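You operate a simulated robot arm through the tools that you are given. There is no shell and no other tool. Be economical: measure what you need, move in short steps, check, and stop when the job is done.

Carry out the task below with a simulated robot arm. There is one attempt and no reset: what you move stays moved.

JOB
Set the tension to MID, finish winding the roll in the winder and put it in the PARCELS tray.
Fine: then feed a new sheet and lay the back roll of the two in the winder.
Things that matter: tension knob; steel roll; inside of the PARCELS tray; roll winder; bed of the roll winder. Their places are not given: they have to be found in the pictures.

The check looks at the end state, three seconds after you hand in, the way a careful person would. Anything else that was tipped, shoved, dropped, spilled or broken makes it a failure.

ROBOT AND FRAMES
A 7-joint arm with a two-finger parallel gripper, fixed in place. Base frame: the origin is at the foot of the arm, x ahead of it, y to its left, z up; the work surface is at about z = 0.9. Lengths are in m, angles in rad, forces in N, time in s.
With the tool pointing down near the work surface it reaches from about 0.3 to 0.68 m from the base axis. Its first joint turns from -1.152 to 1.152 rad. Payload 1.57 kg.
The tool frame sits at the grasp point between the pads (the TCP): z along the fingers, y along the line on which they close. The tips reach 0.03 m beyond it. Largest opening 0.11 m; finger width 0.024, thickness 0.012; the body of the gripper, 0.048 by 0.112 m, starts 0.078 m behind the TCP.
Orientation is that of the tool frame in the base frame, as a unit quaternion [x, y, z, w]. With the fingers straight down and closing along the base's y, the tool's x points along the base's -x, its y along +y and its z along -z.

CONTROLS
- The arm moves only by the tool arm_command. Its argument "increments" is a list that holds one entry, the list of rows, each a list of 7 numbers: the shift along the tool's x, y, z in units of 500 mm (1.0 is 500 mm), then the turn, a rotation vector about the tool's x, y, z in units of 45 degrees (1.0 is 45 degrees), then the finger opening in m, from 0 to 0.11. In form: [[[tx, ty, tz, ax, ay, az, claw], ...]]. A call has 1 to 8 rows; each row is the pose to reach, as a shift and turn from the pose commanded when the call began, along the tool's axes at that moment. A call with a number of a shift or a turn outside -1 to 1 is refused whole. Each row takes 0.2 s and may step no farther than 0.05 m and 0.15 rad from the row before; otherwise, or with a gripper value out of range, the whole call is refused. A pose out of reach is approached as far as the arm can. The call stops where the force on the tool passes 40 N (or 10 N more than at its start, if that is more) or the arm is blocked; 0.2 s more then pass. The fingers move at their own pace (about 0.108 m/s each) and stop on an object; they squeeze with about 40 N. The grip force told is the motor's: it shows also when the fingers shut on nothing. Time passes only in rows, and 0.2 s behind the last, so rows that repeat a pose let the fingers close. The reply holds the time, the measured pose of the TCP, the force on the tool along the base axes, the opening and the grip force, in the units named above and with some noise.
- Cameras (640 x 400 px; columns grow to the right, rows downward): "scene" is fixed at [0.1565, -0.3999, 1.4125]; the picture's right is [0.77, -0.63, 0.00], its down [-0.38, -0.46, -0.80] and it looks along [0.51, 0.62, -0.60] (base axes); focal length 214 px, centre (320, 200). "wrist" rides on the gripper at [-0.036, 0, -0.08] in the tool frame; the picture's right is [0.00, -1.00, 0.00], its down [0.97, 0.00, -0.24] and it looks along [0.24, 0.00, 0.97] (tool axes); focal length 218 px, centre (320, 200).
- camera(camera): a new picture of that camera. It takes no simulated time.
- probe_pixels(camera, pixels): for up to 12 pixels [column, row] of the newest picture of that camera ("zoom" is the newest enlarged one), the place [x, y, z] in the base frame of the surface seen there, good to about 0.002 m, but the place of the scene camera against the robot may be out by one fixed shift of up to 0.025 m in any direction. It takes no simulated time.
- zoom(camera, box): a new picture of the part [left, top, right, bottom] of that camera's present view, enlarged. It takes no simulated time.
- hand_in(): hands the job in; it is judged then, once.

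Go step by step. Measure first, check grasps and placings, and put right what went wrong. The budget is 80 turns and 34 pictures, counting those below and the enlarged ones. Unless the task says otherwise, let go and move clear before handing in, and close with one line.

The tools are called after "Emit:" as a command line: name --argument value ..., lists and objects as JSON in quotes. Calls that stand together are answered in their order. arm_command: Moves the arm, as the interface text tells. Its arguments: {"type":"object","properties":{"increments":{"type":"array"}},"required":["increments"]} The other tools are called the same way: camera (camera) takes a picture; probe_pixels (camera, pixels) gives the place of the surface under pixels of a picture; zoom (camera, box) takes an enlarged picture of a part of a camera's view; hand_in () hands the job in.

At the start:

```text
time_s: 0.0
tool_pos: [0.4256, 0.0266, 1.2676]
tool_rot: [0.0, 1.0, 0.0, -0.001]
contact_force: [0.1, 0.2, -0.1]
grip_width: 0.11
finger_force: 0.2
```

scene: 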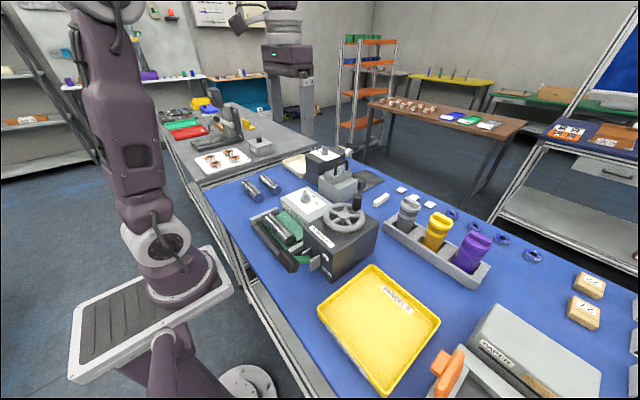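
wrist: 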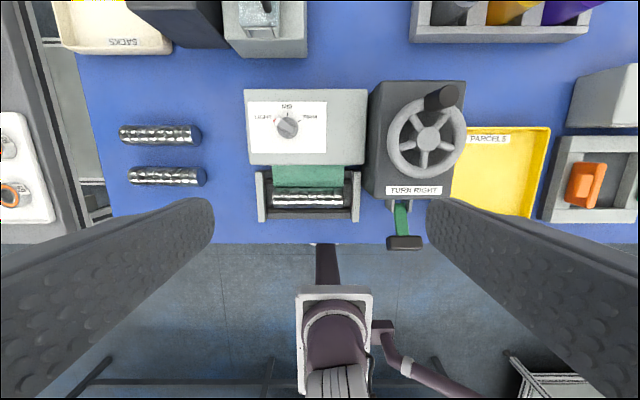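

The wrist view shows the winder: knob near (288,127), wheel near (428,140), lever near (403,240), steel roll at (308,197). I'll enlarge these areas to read the labels.

Emit:
zoom --camera "wrist" --box '[230, 70, 480, 260]'

Emit:
zoom --camera "scene" --box '[230, 140, 410, 290]'

Emit:
probe_pixels --camera "wrist" --pixels '[[288, 127], [428, 140], [440, 97], [403, 242], [308, 198], [160, 134], [166, 176], [500, 170], [265, 150], [350, 198], [268, 198], [410, 190]]'

```text
2.11 times, centred on (355, 165) of wrist
```

zoom: 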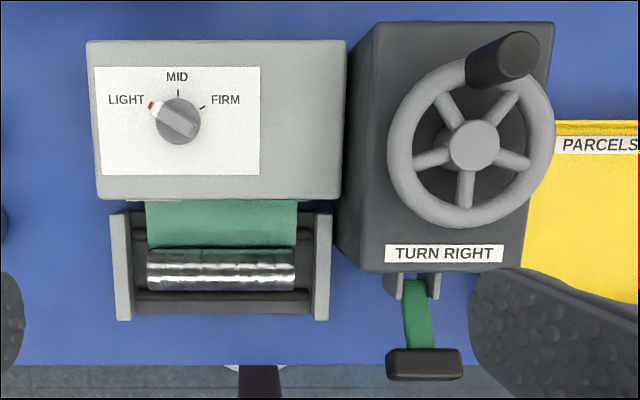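

```text
2.67 times, centred on (320, 215) of scene
```

zoom: 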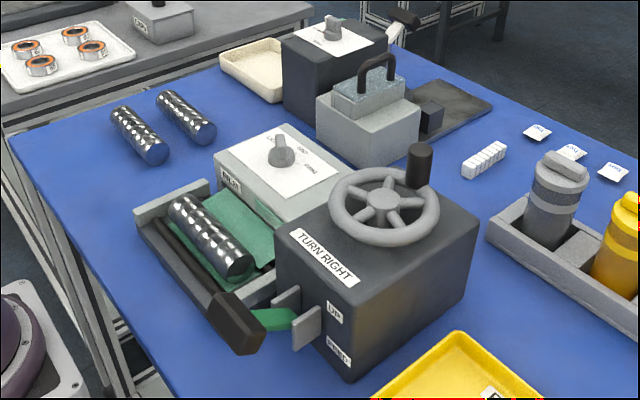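

```text
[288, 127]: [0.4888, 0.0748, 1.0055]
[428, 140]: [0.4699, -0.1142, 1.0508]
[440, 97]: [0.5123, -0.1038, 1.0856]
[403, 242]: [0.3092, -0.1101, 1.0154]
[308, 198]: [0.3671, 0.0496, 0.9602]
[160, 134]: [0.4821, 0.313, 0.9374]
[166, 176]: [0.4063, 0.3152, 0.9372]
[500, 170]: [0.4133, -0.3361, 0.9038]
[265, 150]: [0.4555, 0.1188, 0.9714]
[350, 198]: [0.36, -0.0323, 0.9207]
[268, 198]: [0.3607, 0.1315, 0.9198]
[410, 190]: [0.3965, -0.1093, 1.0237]
```

The knob reads LIGHT, the wheel says TURN RIGHT, and the front face has lever labels. I'll read those labels and the roll details more closely.

Emit:
zoom --camera "scene" --box '[285, 215, 355, 285]'

Emit:
zoom --camera "scene" --box '[240, 165, 350, 240]'

```text
5.71 times, centred on (320, 250) of scene
```

zoom: 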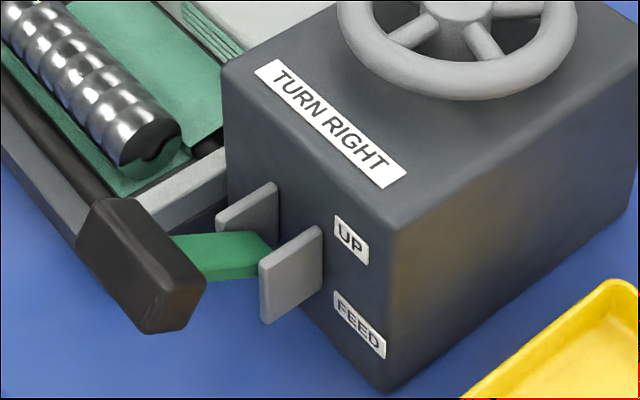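

```text
5.33 times, centred on (295, 202) of scene
```

zoom: 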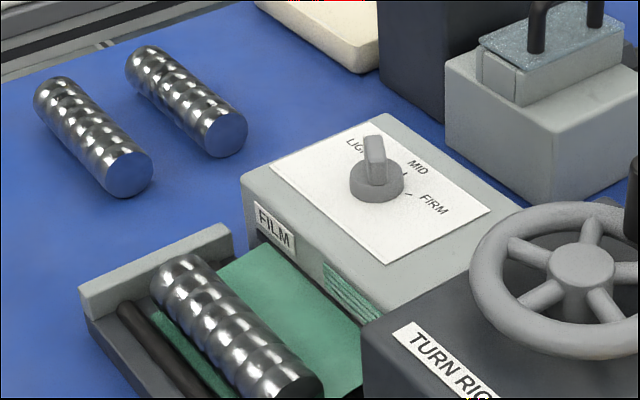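

The layout is clear. I'll move above the knob while turning 45° counter-clockwise toward its LIGHT bar, then check.

Emit:
arm_command --increments '[[[-0.021, 0.016, 0.046, 0, 0, -0.167, 0.07], [-0.042, 0.032, 0.092, 0, 0, -0.333, 0.07], [-0.063, 0.048, 0.138, 0, 0, -0.5, 0.07], [-0.084, 0.064, 0.184, 0, 0, -0.667, 0.07], [-0.105, 0.08, 0.23, 0, 0, -0.833, 0.07], [-0.126, 0.096, 0.275, 0, 0, -1.0, 0.07]]]'

Emit:
camera --camera "wrist"

```text
time_s: 1.4
tool_pos: [0.4897, 0.0776, 1.1288]
tool_rot: [-0.384, 0.923, -0.001, -0.001]
contact_force: [-0.1, -0.4, 0.1]
grip_width: 0.0698
finger_force: 0.2
```

```text
27 pictures are left
```

wrist: 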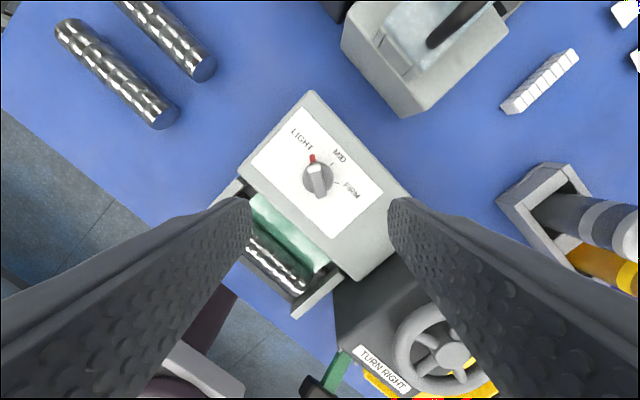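

The gripper is over the knob at (317,178). I'll zoom and probe to get its exact axis and heights.

Emit:
zoom --camera "wrist" --box '[280, 140, 360, 210]'

Emit:
probe_pixels --camera "wrist" --pixels '[[312, 158], [316, 172], [319, 188], [306, 182], [330, 174], [341, 183], [332, 163], [280, 160], [322, 195]]'

```text
5.71 times, centred on (320, 175) of wrist
```

zoom: 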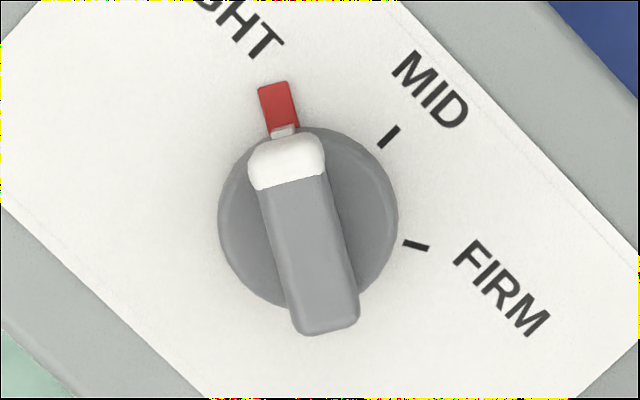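

```text
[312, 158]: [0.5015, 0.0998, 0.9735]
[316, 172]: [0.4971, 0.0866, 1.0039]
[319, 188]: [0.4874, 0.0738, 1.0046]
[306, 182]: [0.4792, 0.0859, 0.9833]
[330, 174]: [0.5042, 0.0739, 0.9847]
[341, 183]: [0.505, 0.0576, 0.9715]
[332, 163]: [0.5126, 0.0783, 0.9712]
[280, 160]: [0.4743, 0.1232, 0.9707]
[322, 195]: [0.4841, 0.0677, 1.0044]
```

The knob centre is about (0.4915, 0.079), its bar top at z 1.0045 and disc at 0.984; the bar points about 60° from MID. I'll turn another 15° and come down to just above the disc.

Emit:
arm_command --increments '[[[-0.006, 0, 0.0, 0, 0, -0.17, 0.06], [-0.006, 0, 0.06, 0, 0, -0.333, 0.06], [-0.006, 0, 0.13, 0, 0, -0.333, 0.06], [-0.006, 0, 0.19, 0, 0, -0.333, 0.06], [-0.006, 0, 0.221, 0, 0, -0.333, 0.06], [-0.006, 0, 0.221, 0, 0, -0.333, 0.06]]]'

```text
time_s: 2.8
tool_pos: [0.4904, 0.0788, 1.0193]
tool_rot: [-0.5, 0.866, 0.001, 0.001]
contact_force: [-0.1, 0.2, -1.1]
grip_width: 0.0601
finger_force: 0.0
```

In place with no contact. I'll close the fingers on the bar.

Emit:
arm_command --increments '[[[0, 0, 0, 0, 0, 0, 0.03], [0, 0, 0, 0, 0, 0, 0.0], [0, 0, 0, 0, 0, 0, 0.0], [0, 0, 0, 0, 0, 0, 0.0]]]'

```text
time_s: 3.8
tool_pos: [0.4897, 0.0802, 1.0191]
tool_rot: [-0.5, 0.866, 0.001, -0.001]
contact_force: [-7.3, 4.3, 0.4]
grip_width: 0.0121
finger_force: 29.0
```

Gripped at 12 mm. I'll turn right 45° and then the remaining 15°.

Emit:
arm_command --increments '[[[0, 0, 0, 0, 0, 0.18, 0.0], [0, 0, 0, 0, 0, 0.36, 0.0], [0, 0, 0, 0, 0, 0.54, 0.0], [0, 0, 0, 0, 0, 0.72, 0.0], [0, 0, 0, 0, 0, 0.86, 0.0], [0, 0, 0, 0, 0, 1.0, 0.0]]]'

Emit:
arm_command --increments '[[[0, 0, 0, 0, 0, 0.15, 0.0], [0, 0, 0, 0, 0, 0.333, 0.0], [0, 0, 0, 0, 0, 0.333, 0.0]]]'

```text
time_s: 5.2
tool_pos: [0.4893, 0.0793, 1.0187]
tool_rot: [-0.131, 0.991, 0.001, 0.0]
contact_force: [-21.9, 25.9, 13.6]
grip_width: 0.0118
finger_force: 29.2
```

```text
time_s: 6.0
tool_pos: [0.4892, 0.0804, 1.0198]
tool_rot: [0.001, 1.0, 0.002, -0.002]
contact_force: [-20.6, 28.3, -5.0]
grip_width: 0.012
finger_force: 29.2
```

Rotation finished. I'll release, rise and look.

Emit:
arm_command --increments '[[[0, 0, 0, 0, 0, 0, 0.05], [0, 0, 0, 0, 0, 0, 0.05], [0, 0, -0.08, 0, 0, 0, 0.06], [0, 0, -0.16, 0, 0, 0, 0.06], [0, 0, -0.24, 0, 0, 0, 0.06], [0, 0, -0.32, 0, 0, 0, 0.06]]]'

Emit:
zoom --camera "wrist" --box '[270, 130, 370, 210]'

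```text
time_s: 7.4
tool_pos: [0.4899, 0.0774, 1.1805]
tool_rot: [0.001, 1.0, 0.0, -0.002]
contact_force: [-0.1, 0.2, 0.7]
grip_width: 0.0599
finger_force: 0.1
```

```text
5.00 times, centred on (320, 170) of wrist
```

zoom: 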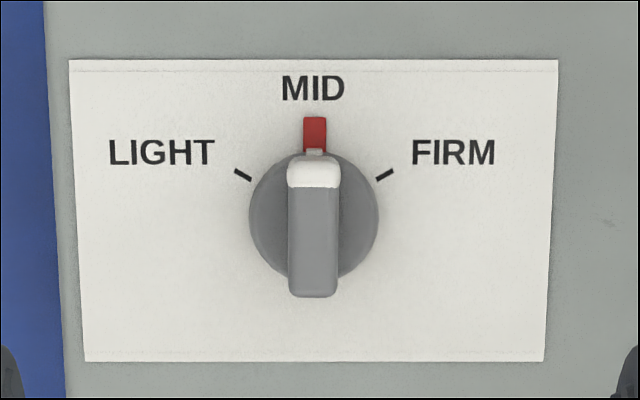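

Knob is at MID. Next I'll move over the wheel at a safe height and measure its hub, rim and handle.

Emit:
arm_command --increments '[[[0.0, 0, -0.1, 0, 0, 0, 0.06], [0.02, -0.09, -0.1, 0, 0, 0, 0.06], [0.04, -0.18, -0.1, 0, 0, 0, 0.06], [0.04, -0.27, -0.1, 0, 0, 0, 0.06], [0.04, -0.35, -0.1, 0, 0, 0, 0.06], [0.04, -0.383, -0.1, 0, 0, 0, 0.06], [0.04, -0.383, -0.1, 0, 0, 0, 0.06]]]'

Emit:
camera --camera "wrist"

```text
time_s: 9.0
tool_pos: [0.4693, -0.1154, 1.2263]
tool_rot: [0.0, 1.0, 0.0, 0.0]
contact_force: [-1.6, 0.5, -0.6]
grip_width: 0.0599
finger_force: 0.1
```

```text
24 pictures are left
```

wrist: 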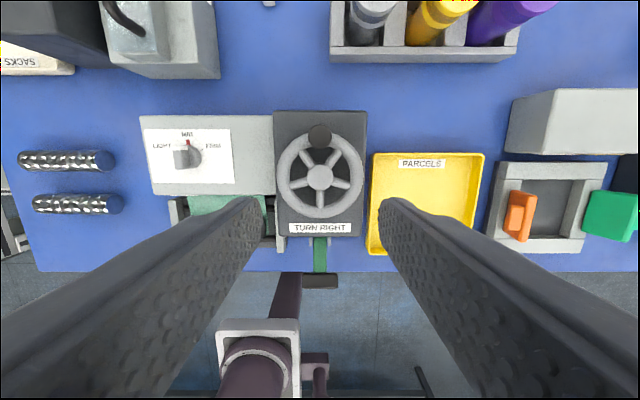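

Emit:
probe_pixels --camera "wrist" --pixels '[[320, 178], [282, 178], [358, 178], [320, 214], [320, 131], [313, 138], [327, 138], [348, 150], [405, 200], [460, 162], [320, 280], [310, 280]]'

Emit:
zoom --camera "wrist" --box '[260, 100, 380, 230]'

```text
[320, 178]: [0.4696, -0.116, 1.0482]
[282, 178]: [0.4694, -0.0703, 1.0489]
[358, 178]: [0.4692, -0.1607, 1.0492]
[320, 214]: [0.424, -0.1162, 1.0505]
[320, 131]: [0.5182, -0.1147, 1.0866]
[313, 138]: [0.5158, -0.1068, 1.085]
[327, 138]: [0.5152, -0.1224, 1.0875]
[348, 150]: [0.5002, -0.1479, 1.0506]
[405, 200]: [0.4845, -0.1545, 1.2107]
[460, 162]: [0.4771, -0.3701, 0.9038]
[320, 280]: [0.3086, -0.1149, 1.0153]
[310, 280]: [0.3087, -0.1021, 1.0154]
```

```text
3.08 times, centred on (320, 165) of wrist
```

zoom: 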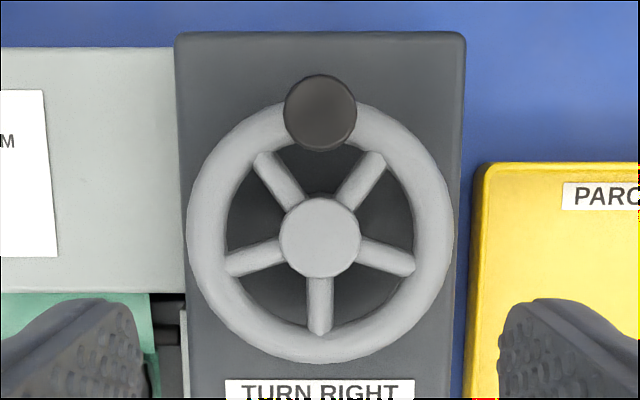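

The hub is at (0.4695, -0.116), and the handle at (0.515, -0.115) with top z 1.087 and radius about 0.0455. I'll move over the handle and descend around it.

Emit:
arm_command --increments '[[[-0.09, 0, 0.0, 0, 0, 0, 0.06], [-0.09, 0, 0.08, 0, 0, 0, 0.06], [-0.09, 0, 0.16, 0, 0, 0, 0.06], [-0.09, 0, 0.22, 0, 0, 0, 0.06], [-0.09, 0.001, 0.272, 0, 0, 0, 0.06], [-0.09, 0.001, 0.272, 0, 0, 0, 0.06]]]'

```text
time_s: 10.4
tool_pos: [0.5136, -0.1134, 1.0932]
tool_rot: [0.0, 1.0, 0.0, 0.0]
contact_force: [0.0, -0.3, 0.7]
grip_width: 0.0602
finger_force: 0.0
```

Emit:
arm_command --increments '[[[-0.002, -0.002, 0.008, 0, 0, 0, 0.04], [-0.002, -0.002, 0.008, 0, 0, 0, 0.0], [-0.002, -0.002, 0.008, 0, 0, 0, 0.0], [-0.002, -0.002, 0.008, 0, 0, 0, 0.0]]]'

```text
time_s: 11.4
tool_pos: [0.5156, -0.1152, 1.0894]
tool_rot: [0.0, 1.0, -0.001, -0.001]
contact_force: [0.2, -17.1, -2.7]
grip_width: 0.024
finger_force: 35.5
```

Handle gripped at 24 mm. I'll run the first 240° clockwise.

Emit:
arm_command --increments '[[[0.0122, -0.0455, 0, 0, 0, 0, 0], [0.0455, -0.0788, 0, 0, 0, 0, 0], [0.091, -0.091, 0, 0, 0, 0, 0], [0.1365, -0.0788, 0, 0, 0, 0, 0], [0.1698, -0.0455, 0, 0, 0, 0, 0], [0.182, 0, 0, 0, 0, 0, 0], [0.1698, 0.0455, 0, 0, 0, 0, 0], [0.1365, 0.0788, 0, 0, 0, 0, 0]]]'

```text
time_s: 12.5
tool_pos: [0.4407, -0.158, 1.0889]
tool_rot: [0.005, 1.0, -0.006, -0.005]
contact_force: [-5.6, -10.0, -0.6]
grip_width: 0.023
finger_force: 35.4
stopped in row 5: the force on the tool passed its limit (the readings are from after the stop); the commanded pose is now the measured one
```

Force limit reached at about 125°. I'll take a picture to see what the sheet, wheel and grip are doing.

Emit:
camera --camera "scene"

Emit:
zoom --camera "scene" --box '[230, 140, 410, 290]'

```text
22 pictures are left
```

scene: 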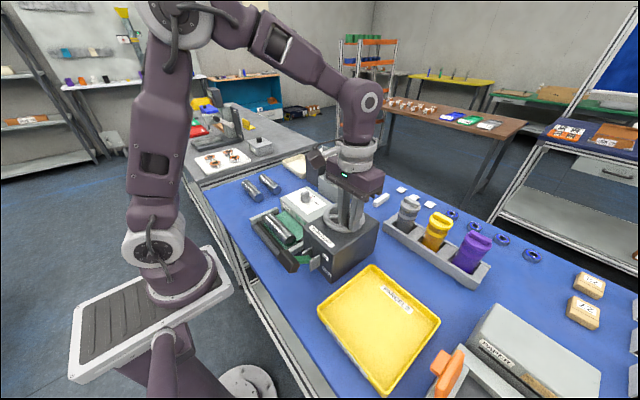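

```text
2.67 times, centred on (320, 215) of scene
```

zoom: 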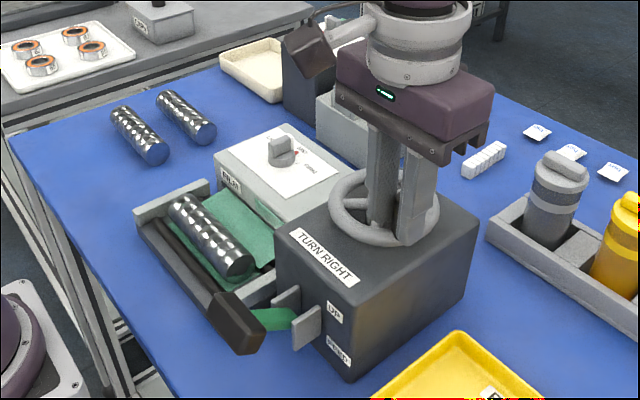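

The handle is still held; nothing has jammed visibly. I'll continue in smaller 20° steps about the measured hub.

Emit:
arm_command --increments '[[[0.0136, 0.0242, 0, 0, 0, 0, 0], [0.0298, 0.0522, 0, 0, 0, 0, 0], [0.0354, 0.084, 0, 0, 0, 0, 0], [0.0298, 0.1158, 0, 0, 0, 0, 0], [0.0136, 0.1438, 0, 0, 0, 0, 0], [-0.0112, 0.1646, 0, 0, 0, 0, 0]]]'

```text
time_s: 12.9
tool_pos: [0.4342, -0.155, 1.0889]
tool_rot: [0.01, 1.0, -0.01, -0.007]
contact_force: [-4.2, -8.5, -1.2]
grip_width: 0.0227
finger_force: 34.9
stopped in row 1: the force on the tool passed its limit (the readings are from after the stop); the commanded pose is now the measured one
```

It stopped again after ~10°. I'll look through the wrist camera at the handle between the pads.

Emit:
camera --camera "wrist"

```text
20 pictures are left
```

wrist: 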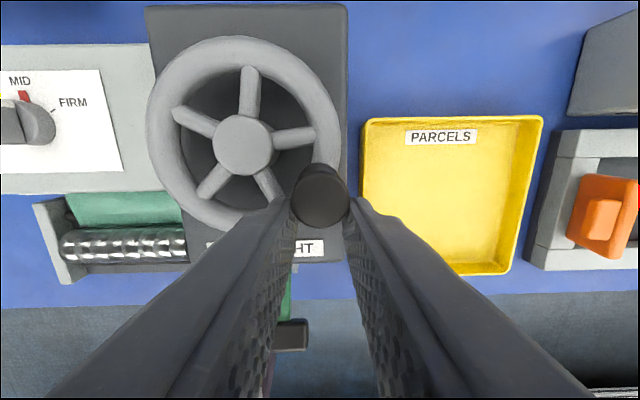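

The wheel has turned to about 115°, but the pads slipped along the handle because they aren't aligned with the push direction. I'll probe the handle, then regrip with the closing axis tangential and turn the tool with the wheel.

Emit:
probe_pixels --camera "wrist" --pixels '[[320, 185], [320, 175], [310, 185], [330, 185], [320, 205], [243, 145], [320, 220]]'

Emit:
arm_command --increments '[[[0, 0, 0, 0, 0, 0, 0.05], [0, 0, 0, 0, 0, 0, 0.05], [0, 0, -0.06, 0, 0, 0, 0.06], [0, 0, -0.14, 0, 0, 0, 0.06], [0, 0, -0.14, 0, 0, -0.15, 0.06]]]'

```text
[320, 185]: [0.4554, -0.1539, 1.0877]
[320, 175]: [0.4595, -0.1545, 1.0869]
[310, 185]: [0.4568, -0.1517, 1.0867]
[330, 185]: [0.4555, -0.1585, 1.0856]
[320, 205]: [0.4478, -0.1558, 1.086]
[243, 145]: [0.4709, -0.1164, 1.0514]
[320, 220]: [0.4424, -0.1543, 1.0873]
```

```text
time_s: 14.1
tool_pos: [0.4348, -0.1522, 1.1589]
tool_rot: [-0.049, 0.999, -0.009, -0.006]
contact_force: [1.2, -0.1, 0.2]
grip_width: 0.0601
finger_force: 0.0
```

The handle centre is at about (0.450, -0.155), at 117°. First I'll level the tool and move over it, then yaw about -57° so the pads are tangential.

Emit:
arm_command --increments '[[[-0.0297, -0.0086, 0, -0.022, -0.017, 0, 0.06]]]'

Emit:
arm_command --increments '[[[0, 0, 0, 0, 0, -0.18, 0.06], [0, 0, 0, 0, 0, -0.36, 0.06], [0, 0, 0, 0, 0, -0.54, 0.06], [0, 0, 0, 0, 0, -0.72, 0.06], [0, 0, 0, 0, 0, -0.9, 0.06], [0, 0, 0, 0, 0, -0.99, 0.06], [0, 0, 0, 0, 0, -0.99, 0.06]]]'

```text
time_s: 14.5
tool_pos: [0.4514, -0.1562, 1.159]
tool_rot: [-0.051, 0.999, 0.001, 0.001]
contact_force: [-0.2, -0.5, 0.6]
grip_width: 0.06
finger_force: 0.1
```

```text
time_s: 16.1
tool_pos: [0.4518, -0.1538, 1.1592]
tool_rot: [-0.426, 0.905, -0.001, 0.0]
contact_force: [0.2, -0.2, -0.1]
grip_width: 0.0599
finger_force: 0.1
```

Level, yaw -50°. I'll add 12°, descend and close.

Emit:
arm_command --increments '[[[0.002, 0, 0.03, 0, 0, -0.15, 0.06], [0.002, 0, 0.08, 0, 0, -0.267, 0.06], [0.002, 0, 0.12, 0, 0, -0.267, 0.06], [0.002, 0, 0.141, 0, 0, -0.267, 0.06], [0.002, 0, 0.141, 0, 0, -0.267, 0.03], [0.002, 0, 0.141, 0, 0, -0.267, 0.0], [0.002, 0, 0.141, 0, 0, -0.267, 0.0]]]'

Emit:
camera --camera "wrist"

```text
time_s: 17.7
tool_pos: [0.4501, -0.1565, 1.089]
tool_rot: [-0.517, 0.856, 0.001, 0.0]
contact_force: [-1.8, 0.1, -5.0]
grip_width: 0.0236
finger_force: 35.7
```

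```text
19 pictures are left
```

wrist: 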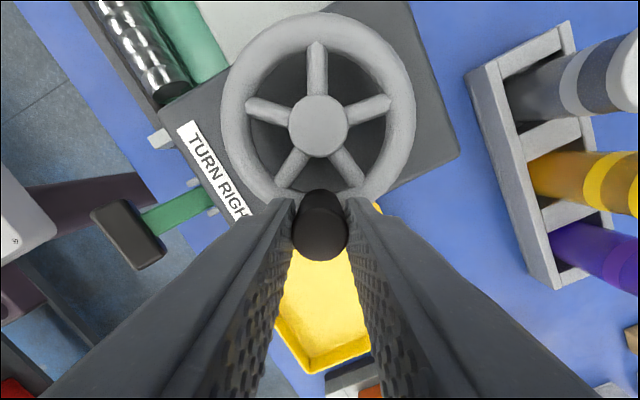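

Handle sits cleanly between tangential pads, with the hub straight behind. I'll turn 45° clockwise along the arc with the tool turning along.

Emit:
arm_command --increments '[[[-0.0008, 0.0118, 0, 0, 0, 0.1667, 0], [-0.0031, 0.0233, 0, 0, 0, 0.3333, 0], [-0.0069, 0.0344, 0, 0, 0, 0.5, 0], [-0.0121, 0.045, 0, 0, 0, 0.6667, 0], [-0.0186, 0.0548, 0, 0, 0, 0.8333, 0], [-0.0264, 0.0636, 0, 0, 0, 1.0, 0]]]'

```text
time_s: 19.1
tool_pos: [0.4271, -0.1302, 1.0889]
tool_rot: [-0.148, 0.989, 0.0, -0.002]
contact_force: [-11.4, -7.2, -22.2]
grip_width: 0.0234
finger_force: 35.6
```

Smooth turn with moderate force. Continuing with two more 45° arcs.

Emit:
arm_command --increments '[[[-0.0008, 0.0118, 0, 0, 0, 0.1667, 0], [-0.0031, 0.0233, 0, 0, 0, 0.3333, 0], [-0.0069, 0.0344, 0, 0, 0, 0.5, 0], [-0.0121, 0.045, 0, 0, 0, 0.6667, 0], [-0.0186, 0.0548, 0, 0, 0, 0.8333, 0], [-0.0264, 0.0636, 0, 0, 0, 1.0, 0]]]'

Emit:
arm_command --increments '[[[-0.0008, 0.0118, 0, 0, 0, 0.1667, 0], [-0.0031, 0.0233, 0, 0, 0, 0.3333, 0], [-0.0069, 0.0344, 0, 0, 0, 0.5, 0], [-0.0121, 0.045, 0, 0, 0, 0.6667, 0], [-0.0186, 0.0548, 0, 0, 0, 0.8333, 0], [-0.0264, 0.0636, 0, 0, 0, 1.0, 0]]]'

```text
time_s: 20.5
tool_pos: [0.4308, -0.0937, 1.0889]
tool_rot: [0.24, 0.971, 0.0, -0.002]
contact_force: [-19.7, 10.3, -10.8]
grip_width: 0.0237
finger_force: 36.2
```

```text
time_s: 21.9
tool_pos: [0.4579, -0.0729, 1.0894]
tool_rot: [0.593, 0.805, 0.0, -0.001]
contact_force: [-7.3, 9.3, -10.3]
grip_width: 0.0237
finger_force: 36.0
```

The wheel is at about 252°. I'll check the roll and sheet for change.

Emit:
zoom --camera "scene" --box '[230, 170, 350, 270]'

```text
4.00 times, centred on (290, 220) of scene
```

zoom: 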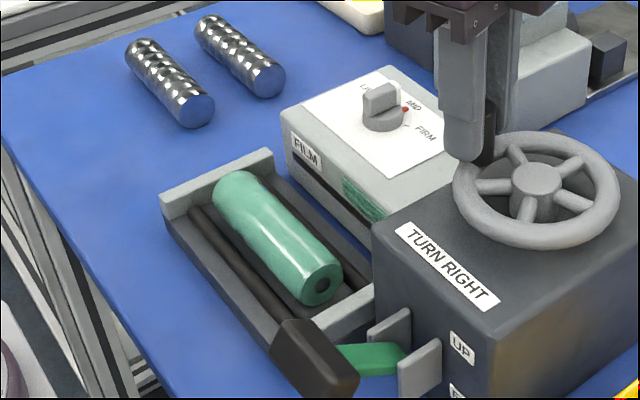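

The roll is now fully wrapped in green film and the sheet is cut free, so winding is done. I'll release the handle, rise and turn the tool back.

Emit:
arm_command --increments '[[[0, 0, 0, 0, 0, 0, 0.05], [0, 0, 0, 0, 0, 0, 0.05], [0, 0, -0.08, 0, 0, 0, 0.06], [0, 0, -0.16, 0, 0, 0, 0.06], [0, 0, -0.24, 0, 0, 0, 0.06], [0, 0, -0.28, 0, 0, 0, 0.06]]]'

Emit:
arm_command --increments '[[[0, 0, 0, 0, 0, -0.18, 0.08], [0, 0, 0, 0, 0, -0.36, 0.08], [0, 0, 0, 0, 0, -0.54, 0.08], [0, 0, 0, 0, 0, -0.72, 0.08], [0, 0, 0, 0, 0, -0.86, 0.08], [0, 0, 0, 0, 0, -1.0, 0.08]]]'

Emit:
arm_command --increments '[[[0, 0, 0, 0, 0, -0.18, 0.08], [0, 0, 0, 0, 0, -0.36, 0.08], [0, 0, 0, 0, 0, -0.54, 0.08], [0, 0, 0, 0, 0, -0.616, 0.08], [0, 0, 0, 0, 0, -0.616, 0.08]]]'

```text
time_s: 23.3
tool_pos: [0.4555, -0.0738, 1.2291]
tool_rot: [0.591, 0.806, 0.0, -0.001]
contact_force: [0.3, 0.2, -0.2]
grip_width: 0.0598
finger_force: 0.1
```

```text
time_s: 24.7
tool_pos: [0.4579, -0.0724, 1.2273]
tool_rot: [0.238, 0.971, -0.001, 0.0]
contact_force: [0.5, 0.7, 0.1]
grip_width: 0.0802
finger_force: 0.1
```

```text
time_s: 25.9
tool_pos: [0.4562, -0.0738, 1.2279]
tool_rot: [-0.001, 1.0, 0.0, -0.001]
contact_force: [-0.6, 0.4, 0.4]
grip_width: 0.0799
finger_force: 0.0
```

Now I'll go above the wrapped roll with the closing axis along x (yaw +90°).

Emit:
arm_command --increments '[[[0.03, 0.042, 0, 0, 0, 0.18, 0.09], [0.06, 0.084, 0, 0, 0, 0.36, 0.09], [0.09, 0.126, 0, 0, 0, 0.54, 0.09], [0.12, 0.168, 0, 0, 0, 0.72, 0.09], [0.15, 0.21, 0, 0, 0, 0.86, 0.09], [0.178, 0.248, 0, 0, 0, 1.0, 0.09]]]'

Emit:
arm_command --increments '[[[0, 0, 0, 0, 0, 0.18, 0.09], [0, 0, 0, 0, 0, 0.36, 0.09], [0, 0, 0, 0, 0, 0.54, 0.09], [0, 0, 0, 0, 0, 0.72, 0.09], [0, 0, 0, 0, 0, 0.86, 0.09], [0, 0, 0, 0, 0, 1.0, 0.09], [0, 0, 0, 0, 0, 1.0, 0.09]]]'

Emit:
camera --camera "wrist"

```text
time_s: 27.3
tool_pos: [0.3687, 0.0512, 1.2306]
tool_rot: [0.383, 0.924, 0.0, 0.0]
contact_force: [-0.3, -0.7, -0.4]
grip_width: 0.09
finger_force: 0.0
```

```text
time_s: 28.9
tool_pos: [0.3682, 0.0511, 1.2294]
tool_rot: [0.707, 0.707, -0.001, -0.001]
contact_force: [-0.3, 0.5, 0.1]
grip_width: 0.09
finger_force: 0.1
```

```text
17 pictures are left
```

wrist: 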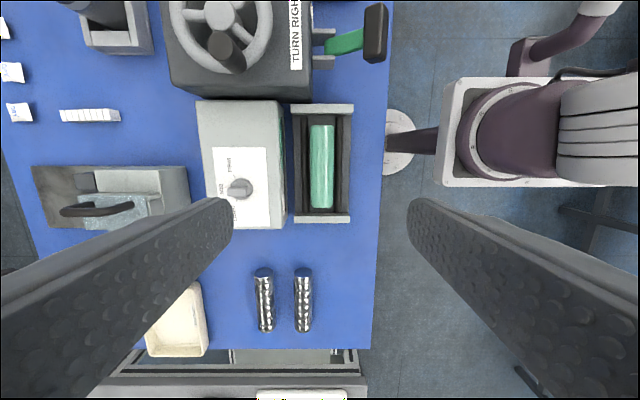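

The wrapped roll is at (321,167) inside the cradle. I'll probe it, the cradle rails and the spare rolls.

Emit:
probe_pixels --camera "wrist" --pixels '[[321, 128], [321, 166], [321, 204], [312, 166], [330, 166], [303, 166], [342, 166], [298, 166], [350, 166], [321, 214], [264, 300], [303, 300]]'

Emit:
zoom --camera "wrist" --box '[270, 90, 370, 230]'

```text
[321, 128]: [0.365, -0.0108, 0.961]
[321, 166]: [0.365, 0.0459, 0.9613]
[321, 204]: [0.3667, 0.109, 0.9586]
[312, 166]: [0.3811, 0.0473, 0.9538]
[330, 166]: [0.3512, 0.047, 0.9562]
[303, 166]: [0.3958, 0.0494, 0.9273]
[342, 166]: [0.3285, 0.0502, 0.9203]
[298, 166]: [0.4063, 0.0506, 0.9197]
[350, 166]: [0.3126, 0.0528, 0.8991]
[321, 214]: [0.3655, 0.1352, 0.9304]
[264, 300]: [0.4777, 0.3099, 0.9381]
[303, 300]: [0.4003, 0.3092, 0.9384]
```

```text
2.86 times, centred on (320, 160) of wrist
```

zoom: 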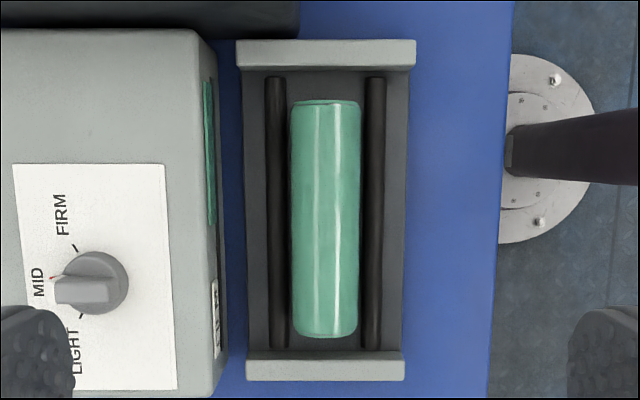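

The roll axis is at x≈0.366, y −0.013…0.112, top 0.961, with the rollers' tops ~0.927 to either side. I'll descend at a 0.06 opening, tips staying above the rollers.

Emit:
arm_command --increments '[[[-0.005, -0.0044, 0.09, 0, 0, 0, 0.06], [-0.005, -0.0044, 0.18, 0, 0, 0, 0.06], [-0.005, -0.0044, 0.27, 0, 0, 0, 0.06], [-0.005, -0.0044, 0.36, 0, 0, 0, 0.06], [-0.005, -0.0044, 0.44, 0, 0, 0, 0.06], [-0.005, -0.0044, 0.5, 0, 0, 0, 0.06], [-0.005, -0.0044, 0.532, 0, 0, 0, 0.06], [-0.005, -0.0044, 0.532, 0, 0, 0, 0.06]]]'

```text
time_s: 30.7
tool_pos: [0.367, 0.0485, 0.9623]
tool_rot: [0.707, 0.707, 0.0, -0.001]
contact_force: [-0.9, -0.4, -0.4]
grip_width: 0.0601
finger_force: 0.1
```

Emit:
arm_command --increments '[[[0, 0, 0, 0, 0, 0, 0.03], [0, 0, 0, 0, 0, 0, 0.0], [0, 0, 0, 0, 0, 0, 0.0], [0, 0, 0, 0, 0, 0, 0.0], [0, 0, -0.02, 0, 0, 0, 0.0], [0, 0, -0.06, 0, 0, 0, 0.0], [0, 0, -0.1, 0, 0, 0, 0.0]]]'

```text
time_s: 32.3
tool_pos: [0.3657, 0.0486, 1.0124]
tool_rot: [0.707, 0.707, -0.001, 0.0]
contact_force: [-0.3, 0.4, -4.5]
grip_width: 0.0395
finger_force: 40.1
```

Roll held at 39.5 mm. I'll lift high, then carry it toward the tray centre at about (0.39, -0.31).

Emit:
arm_command --increments '[[[0, 0, -0.09, 0, 0, 0, 0], [0, 0, -0.18, 0, 0, 0, 0], [0, 0, -0.27, 0, 0, 0, 0], [0, 0, -0.36, 0, 0, 0, 0], [0, 0, -0.39, 0, 0, 0, 0]]]'

Emit:
arm_command --increments '[[[-0.06, 0, 0, 0, 0, 0, 0], [-0.14, 0.01, 0, 0, 0, 0, 0], [-0.23, 0.02, 0, 0, 0, 0, 0], [-0.32, 0.03, 0, 0, 0, 0, 0], [-0.41, 0.035, 0, 0, 0, 0, 0], [-0.5, 0.04, 0, 0, 0, 0, 0], [-0.59, 0.045, 0, 0, 0, 0, 0], [-0.67, 0.048, 0, 0, 0, 0, 0]]]'

Emit:
camera --camera "wrist"

```text
time_s: 33.5
tool_pos: [0.3656, 0.0491, 1.2069]
tool_rot: [0.707, 0.707, 0.0, 0.0]
contact_force: [0.1, 0.1, -3.5]
grip_width: 0.0395
finger_force: 39.7
```

```text
time_s: 35.3
tool_pos: [0.3897, -0.2888, 1.2063]
tool_rot: [0.707, 0.707, -0.001, -0.001]
contact_force: [0.2, 0.0, -3.3]
grip_width: 0.0395
finger_force: 40.0
```

```text
15 pictures are left
```

wrist: 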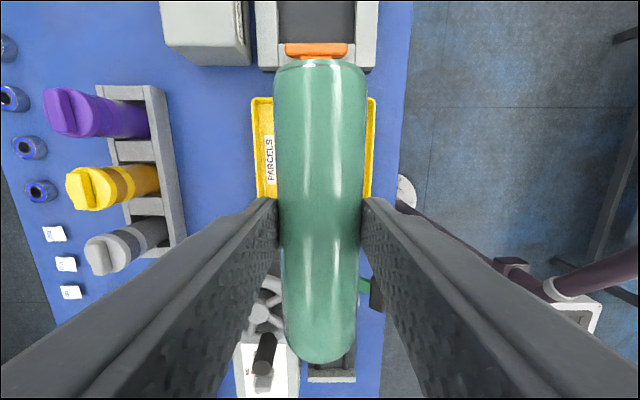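

Roll is over the tray. I'll probe the tray rim to fix the drop point.

Emit:
probe_pixels --camera "wrist" --pixels '[[253, 105], [256, 195], [263, 103], [264, 190], [374, 103], [370, 190], [368, 110], [320, 62], [320, 200], [320, 350]]'

Emit:
probe_pixels --camera "scene" --pixels '[[372, 267], [438, 322], [320, 312], [384, 390], [380, 328]]'

```text
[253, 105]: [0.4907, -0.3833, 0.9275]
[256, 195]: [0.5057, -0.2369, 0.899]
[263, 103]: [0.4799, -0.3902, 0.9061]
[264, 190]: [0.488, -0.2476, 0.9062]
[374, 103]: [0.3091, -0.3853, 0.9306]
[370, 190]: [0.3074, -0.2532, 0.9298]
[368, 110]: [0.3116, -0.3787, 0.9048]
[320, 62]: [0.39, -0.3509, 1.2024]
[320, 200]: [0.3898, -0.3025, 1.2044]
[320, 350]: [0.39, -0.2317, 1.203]
```

```text
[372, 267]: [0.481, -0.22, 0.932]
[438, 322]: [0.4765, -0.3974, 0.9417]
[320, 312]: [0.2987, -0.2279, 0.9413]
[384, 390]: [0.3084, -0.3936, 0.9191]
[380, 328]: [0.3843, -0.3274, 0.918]
```

Tray interior spans about x 0.312–0.487, y −0.39…−0.22, floor 0.905. I'll center the roll and lower it to the floor.

Emit:
arm_command --increments '[[[-0.036, 0.016, 0.07, 0, 0, 0, 0], [-0.036, 0.016, 0.16, 0, 0, 0, 0], [-0.036, 0.016, 0.25, 0, 0, 0, 0], [-0.036, 0.016, 0.34, 0, 0, 0, 0], [-0.036, 0.016, 0.42, 0, 0, 0, 0], [-0.036, 0.016, 0.48, 0, 0, 0, 0], [-0.036, 0.016, 0.505, 0, 0, 0, 0], [-0.036, 0.016, 0.516, 0, 0, 0, 0]]]'

```text
time_s: 37.1
tool_pos: [0.3999, -0.305, 0.9489]
tool_rot: [0.706, 0.708, 0.0, 0.0]
contact_force: [0.1, 1.1, -5.1]
grip_width: 0.0396
finger_force: 39.9
```

Still hanging freely just above the floor. I'll ease down until it touches.

Emit:
arm_command --increments '[[[0, 0, 0.004, 0, 0, 0, 0], [0, 0, 0.006, 0, 0, 0, 0]]]'

```text
time_s: 37.7
tool_pos: [0.3976, -0.3058, 0.9484]
tool_rot: [0.706, 0.708, 0.001, 0.001]
contact_force: [1.0, -0.5, 20.4]
grip_width: 0.0394
finger_force: 40.3
```

Contact made (20 N up). Releasing gently and rising.

Emit:
arm_command --increments '[[[0, 0, -0.003, 0, 0, 0, 0.0], [0, 0, -0.003, 0, 0, 0, 0.044], [0, 0, -0.003, 0, 0, 0, 0.055], [0, 0, -0.003, 0, 0, 0, 0.06], [0, 0, -0.08, 0, 0, 0, 0.06], [0, 0, -0.17, 0, 0, 0, 0.06], [0, 0, -0.26, 0, 0, 0, 0.06], [0, 0, -0.35, 0, 0, 0, 0.06]]]'

Emit:
camera --camera "wrist"

```text
time_s: 39.5
tool_pos: [0.3994, -0.3034, 1.1238]
tool_rot: [0.707, 0.707, 0.0, -0.001]
contact_force: [0.4, 0.8, -0.7]
grip_width: 0.0598
finger_force: 0.1
```

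```text
14 pictures are left
```

wrist: 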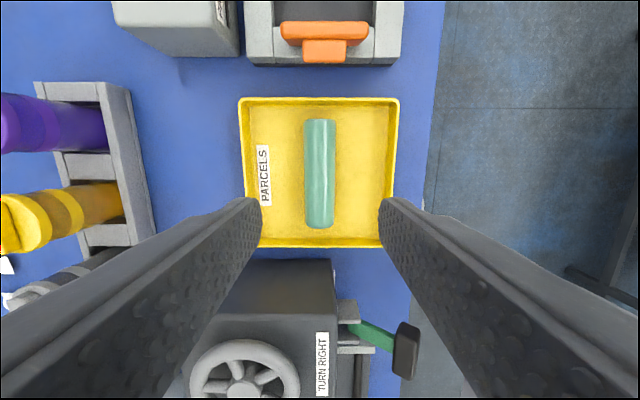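

The wrapped roll rests in the tray. Next is the feed lever, black knob at (406,350); I'll probe its geometry.

Emit:
probe_pixels --camera "wrist" --pixels '[[408, 330], [404, 370], [400, 350], [414, 350], [372, 338], [385, 342], [362, 333], [350, 308], [352, 340]]'

Emit:
probe_pixels --camera "scene" --pixels '[[291, 259], [289, 266], [303, 259], [313, 258], [319, 264], [323, 256], [325, 272]]'

```text
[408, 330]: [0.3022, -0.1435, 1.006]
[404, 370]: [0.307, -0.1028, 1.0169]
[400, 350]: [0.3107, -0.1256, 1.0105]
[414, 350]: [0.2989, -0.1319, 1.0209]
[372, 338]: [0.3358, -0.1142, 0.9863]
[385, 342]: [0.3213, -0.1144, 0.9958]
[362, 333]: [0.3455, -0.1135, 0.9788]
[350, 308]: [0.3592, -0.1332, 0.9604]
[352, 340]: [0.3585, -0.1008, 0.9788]
```

```text
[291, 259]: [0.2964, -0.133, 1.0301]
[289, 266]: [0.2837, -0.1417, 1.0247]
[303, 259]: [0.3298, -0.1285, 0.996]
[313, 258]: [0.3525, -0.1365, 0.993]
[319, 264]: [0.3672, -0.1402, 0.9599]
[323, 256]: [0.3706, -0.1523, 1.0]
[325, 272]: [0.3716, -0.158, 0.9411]
```

The lever arm rises at ~35° from a pivot near (0.37, 0.96) to the knob at about (0.305, -0.115, 1.01). I'll close the fingers and move above the knob with yaw back to 0.

Emit:
arm_command --increments '[[[0.04, -0.04, -0.06, 0, 0, -0.16, 0.0], [0.1, -0.09, -0.1, 0, 0, -0.32, 0.0], [0.16, -0.12, -0.1, 0, 0, -0.48, 0.0], [0.22, -0.15, -0.1, 0, 0, -0.64, 0.0], [0.28, -0.17, -0.1, 0, 0, -0.8, 0.0], [0.34, -0.185, -0.1, 0, 0, -0.9, 0.0], [0.376, -0.193, -0.1, 0, 0, -1.0, 0.0]]]'

Emit:
arm_command --increments '[[[0, 0, 0, 0, 0, -0.18, 0], [0, 0, 0, 0, 0, -0.36, 0], [0, 0, 0, 0, 0, -0.54, 0], [0, 0, 0, 0, 0, -0.72, 0], [0, 0, 0, 0, 0, -0.86, 0], [0, 0, 0, 0, 0, -1.0, 0], [0, 0, 0, 0, 0, -1.0, 0]]]'

```text
time_s: 41.1
tool_pos: [0.301, -0.1164, 1.173]
tool_rot: [0.382, 0.924, -0.002, -0.001]
contact_force: [1.3, -0.3, -0.5]
grip_width: 0.0001
finger_force: 20.9
```

```text
time_s: 42.7
tool_pos: [0.3013, -0.1165, 1.1713]
tool_rot: [-0.002, 1.0, 0.0, -0.001]
contact_force: [-0.7, 0.1, 0.4]
grip_width: 0.0
finger_force: 21.0
```

Above the knob, fingers closed. I'll press down in steps.

Emit:
arm_command --increments '[[[0.004, 0, 0.09, 0, 0, 0, 0], [0.004, 0, 0.18, 0, 0, 0, 0], [0.004, 0, 0.25, 0, 0, 0, 0], [0.006, 0, 0.29, 0, 0, 0, 0], [0.006, 0, 0.32, 0, 0, 0, 0], [0.006, 0, 0.35, 0, 0, 0, 0], [0.004, 0, 0.38, 0, 0, 0, 0], [0.0, 0, 0.405, 0, 0, 0, 0]]]'

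Emit:
zoom --camera "scene" --box '[230, 170, 390, 290]'

```text
time_s: 44.4
tool_pos: [0.3008, -0.1168, 0.98]
tool_rot: [-0.001, 1.0, 0.0, 0.002]
contact_force: [-10.6, 5.9, 58.6]
grip_width: 0.0
finger_force: 21.7
stopped in row 8: the force on the tool passed its limit (the readings are from after the stop); the commanded pose is now the measured one
```

```text
3.33 times, centred on (310, 230) of scene
```

zoom: 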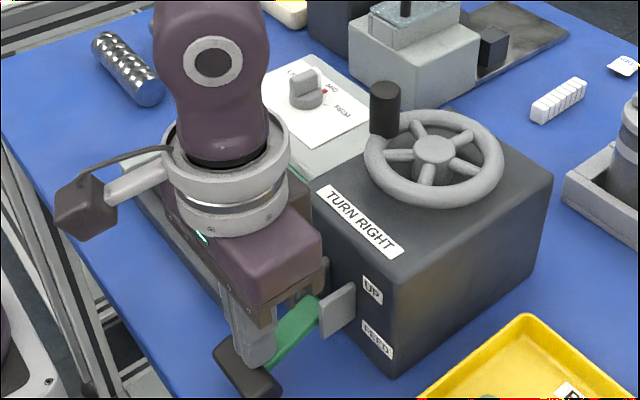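

The lever hit its lower stop. I'll rise and look at whether it stays and whether a sheet was fed.

Emit:
arm_command --increments '[[[0, 0, -0.08, 0, 0, 0, 0], [0, 0, -0.17, 0, 0, 0, 0], [0, 0, -0.26, 0, 0, 0, 0], [0, 0, -0.35, 0, 0, 0, 0.0], [-0.04, 0.09, -0.42, 0, 0, 0, 0.0], [-0.1, 0.16, -0.48, 0, 0, 0, 0.06]]]'

Emit:
camera --camera "wrist"

Emit:
zoom --camera "scene" --box '[230, 170, 390, 290]'

```text
refused: row 5 steps farther than a row can; nothing moved
```

```text
12 pictures are left
```

wrist: 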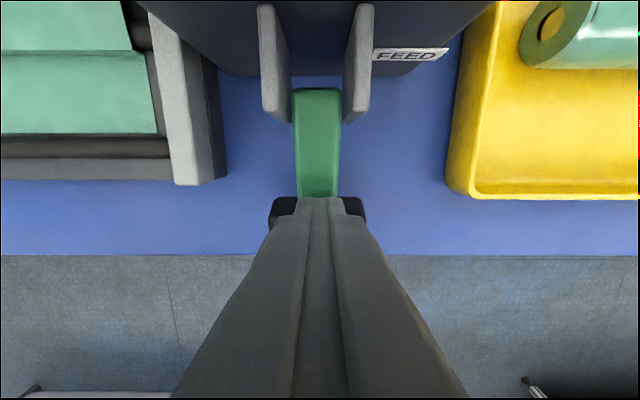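

```text
3.33 times, centred on (310, 230) of scene
```

zoom: 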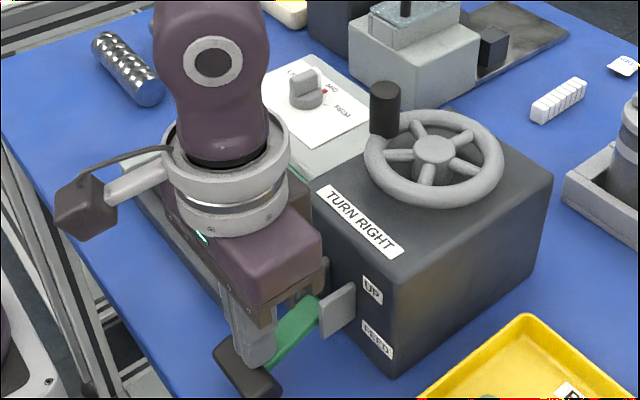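

A fresh green sheet now lies in the bed, at left in the wrist view. I'll rise straight up in legal steps and look again.

Emit:
arm_command --increments '[[[0, 0, -0.08, 0, 0, 0, 0], [0, 0, -0.17, 0, 0, 0, 0], [0, 0, -0.26, 0, 0, 0, 0], [0, 0, -0.35, 0, 0, 0, 0.0], [0, 0, -0.43, 0, 0, 0, 0.0], [-0.06, 0.06, -0.43, 0, 0, 0, 0.06], [-0.12, 0.12, -0.43, 0, 0, 0, 0.06], [-0.12, 0.12, -0.43, 0, 0, 0, 0.06]]]'

Emit:
camera --camera "wrist"

```text
time_s: 46.2
tool_pos: [0.3583, -0.057, 1.1933]
tool_rot: [-0.002, 1.0, -0.001, 0.002]
contact_force: [-0.2, -0.2, -0.5]
grip_width: 0.0598
finger_force: 0.0
```

```text
10 pictures are left
```

wrist: 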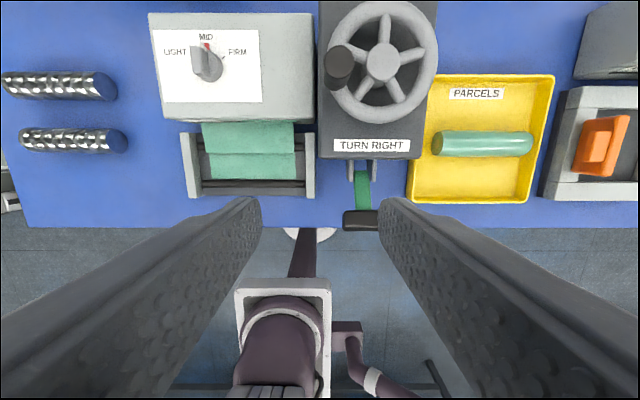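

The sheet lies across the bed. I'll probe the lever state, the sheet and the back spare roll.

Emit:
probe_pixels --camera "wrist" --pixels '[[360, 215], [350, 215], [362, 190], [250, 145], [250, 170], [210, 170], [290, 170], [250, 188], [10, 86], [60, 80], [95, 82], [250, 155]]'

Emit:
zoom --camera "scene" --box '[230, 170, 390, 290]'

```text
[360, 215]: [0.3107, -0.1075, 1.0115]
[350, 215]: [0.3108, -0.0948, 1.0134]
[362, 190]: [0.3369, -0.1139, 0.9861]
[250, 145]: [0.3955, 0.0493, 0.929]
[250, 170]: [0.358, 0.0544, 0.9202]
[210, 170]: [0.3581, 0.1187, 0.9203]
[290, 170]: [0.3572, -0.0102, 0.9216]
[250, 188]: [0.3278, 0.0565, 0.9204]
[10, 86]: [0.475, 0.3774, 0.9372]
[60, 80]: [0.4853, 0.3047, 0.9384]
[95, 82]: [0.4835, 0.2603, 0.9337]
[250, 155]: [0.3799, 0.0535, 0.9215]
```

```text
3.33 times, centred on (310, 230) of scene
```

zoom: 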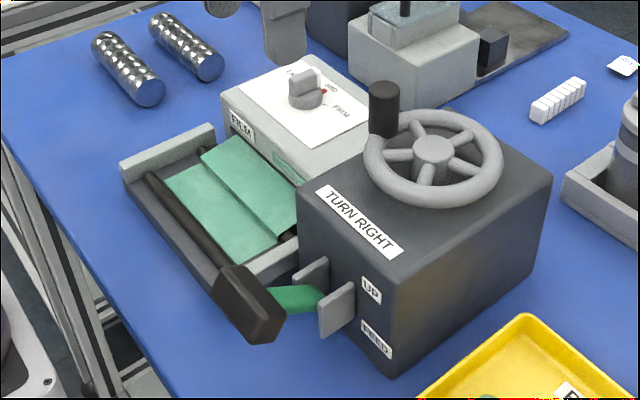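

The lever sprang back to UP and the new sheet is in the bed. Now I'll go to the back spare roll (x≈0.48, y≈0.316) with yaw −90°.

Emit:
arm_command --increments '[[[-0.02, 0.06, 0, 0, 0, -0.16, 0.07], [-0.04, 0.125, 0, 0, 0, -0.34, 0.07], [-0.06, 0.19, 0, 0, 0, -0.51, 0.07], [-0.08, 0.255, 0, 0, 0, -0.68, 0.07], [-0.1, 0.32, 0, 0, 0, -0.84, 0.07], [-0.122, 0.374, 0, 0, 0, -1.0, 0.07]]]'

Emit:
arm_command --increments '[[[-0.05, 0.025, 0, 0, 0, -0.16, 0.07], [-0.11, 0.055, 0, 0, 0, -0.34, 0.07], [-0.17, 0.085, 0, 0, 0, -0.51, 0.07], [-0.23, 0.115, 0, 0, 0, -0.68, 0.07], [-0.29, 0.145, 0, 0, 0, -0.84, 0.07], [-0.349, 0.177, 0, 0, 0, -1.0, 0.07], [-0.349, 0.177, 0, 0, 0, -1.0, 0.07]]]'

Emit:
camera --camera "wrist"

```text
time_s: 47.6
tool_pos: [0.4207, 0.1287, 1.1948]
tool_rot: [-0.384, 0.923, -0.001, 0.0]
contact_force: [0.1, -0.5, 0.1]
grip_width: 0.0699
finger_force: 0.1
```

```text
time_s: 49.2
tool_pos: [0.4824, 0.3169, 1.1943]
tool_rot: [0.708, -0.706, 0.001, 0.0]
contact_force: [-0.2, 0.2, -0.7]
grip_width: 0.0697
finger_force: 0.1
```

```text
8 pictures are left
```

wrist: 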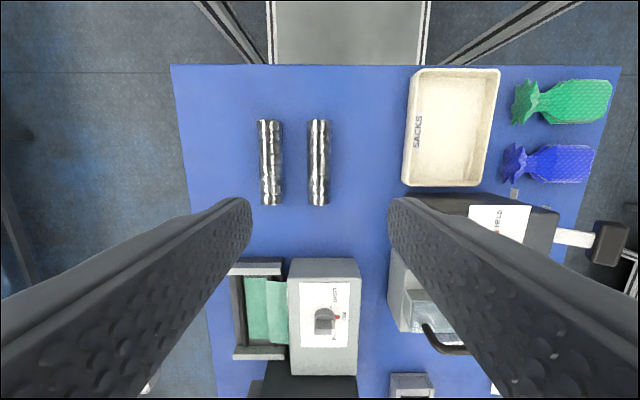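

Emit:
probe_pixels --camera "wrist" --pixels '[[319, 123], [319, 160], [319, 195], [309, 160], [329, 160], [319, 203], [271, 160], [281, 160], [318, 119]]'

```text
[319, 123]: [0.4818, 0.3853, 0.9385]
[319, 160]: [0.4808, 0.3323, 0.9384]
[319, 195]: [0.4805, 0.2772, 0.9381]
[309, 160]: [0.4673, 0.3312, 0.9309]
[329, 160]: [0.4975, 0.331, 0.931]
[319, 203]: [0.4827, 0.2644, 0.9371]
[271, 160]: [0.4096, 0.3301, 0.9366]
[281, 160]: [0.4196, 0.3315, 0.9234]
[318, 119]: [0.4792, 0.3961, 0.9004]
```

Back roll: axis x≈0.4815, y 0.262–0.388 (centre 0.325), top 0.9385. I'll descend around it and check clearance.

Emit:
arm_command --increments '[[[-0.016, 0.002, 0.09, 0, 0, 0, 0.06], [-0.016, 0.002, 0.18, 0, 0, 0, 0.06], [-0.016, 0.002, 0.27, 0, 0, 0, 0.06], [-0.016, 0.002, 0.36, 0, 0, 0, 0.06], [-0.016, 0.002, 0.43, 0, 0, 0, 0.06], [-0.016, 0.002, 0.48, 0, 0, 0, 0.06], [-0.016, 0.002, 0.51, 0, 0, 0, 0.06], [-0.016, 0.002, 0.51, 0, 0, 0, 0.06]]]'

```text
time_s: 51.0
tool_pos: [0.4831, 0.3255, 0.9383]
tool_rot: [0.708, -0.707, 0.003, 0.0]
contact_force: [0.0, 0.4, 0.5]
grip_width: 0.06
finger_force: 0.1
```

Emit:
arm_command --increments '[[[0, 0.002, 0, 0, 0, 0, 0.045], [0, 0.002, 0, 0, 0, 0, 0.02], [0, 0.002, 0, 0, 0, 0, 0.0], [0, 0.002, 0, 0, 0, 0, 0.0], [0, 0.002, -0.02, 0, 0, 0, 0.0], [0, 0.002, -0.1, 0, 0, 0, 0.0], [0, 0.002, -0.19, 0, 0, 0, 0.0], [0, 0.002, -0.28, 0, 0, 0, 0.0]]]'

```text
time_s: 52.8
tool_pos: [0.4795, 0.3241, 1.0771]
tool_rot: [0.707, -0.707, 0.001, 0.0]
contact_force: [0.5, -0.3, -2.9]
grip_width: 0.0395
finger_force: 40.4
```

Back roll held at 39.5 mm. I'll carry it over to the bed of the winder, staying high.

Emit:
arm_command --increments '[[[0, 0, -0.08, 0, 0, 0, 0], [0.079, 0.033, -0.08, 0, 0, 0, 0], [0.158, 0.066, -0.08, 0, 0, 0, 0], [0.237, 0.099, -0.08, 0, 0, 0, 0], [0.316, 0.132, -0.08, 0, 0, 0, 0], [0.395, 0.165, -0.08, 0, 0, 0, 0], [0.474, 0.198, -0.08, 0, 0, 0, 0], [0.551, 0.228, -0.08, 0, 0, 0, 0]]]'

Emit:
camera --camera "wrist"

```text
time_s: 54.6
tool_pos: [0.3673, 0.0494, 1.119]
tool_rot: [0.707, -0.707, 0.002, -0.001]
contact_force: [-0.4, -0.2, -3.7]
grip_width: 0.0394
finger_force: 40.1
```

```text
7 pictures are left
```

wrist: 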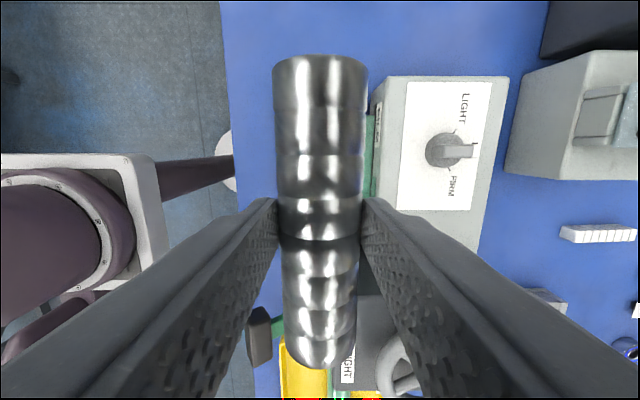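

I'll verify the roll's ends in the hand before lowering.

Emit:
probe_pixels --camera "wrist" --pixels '[[320, 60], [320, 200], [320, 345], [320, 362]]'

```text
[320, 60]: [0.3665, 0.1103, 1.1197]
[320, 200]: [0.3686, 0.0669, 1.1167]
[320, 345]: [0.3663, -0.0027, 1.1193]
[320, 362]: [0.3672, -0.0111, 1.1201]
```

Roll is centred (y −0.012…0.112). I'll lower to just above the sheet.

Emit:
arm_command --increments '[[[0, 0.0024, 0.07, 0, 0, 0, 0], [0, 0.0024, 0.15, 0, 0, 0, 0], [0, 0.0024, 0.22, 0, 0, 0, 0], [0, 0.0024, 0.27, 0, 0, 0, 0], [0, 0.0024, 0.3, 0, 0, 0, 0], [0, 0.0024, 0.312, 0, 0, 0, 0], [0, 0.0024, 0.312, 0, 0, 0, 0]]]'

```text
time_s: 56.2
tool_pos: [0.3666, 0.0485, 0.9619]
tool_rot: [0.708, -0.707, 0.002, -0.001]
contact_force: [0.1, 0.8, -2.9]
grip_width: 0.0394
finger_force: 39.8
```

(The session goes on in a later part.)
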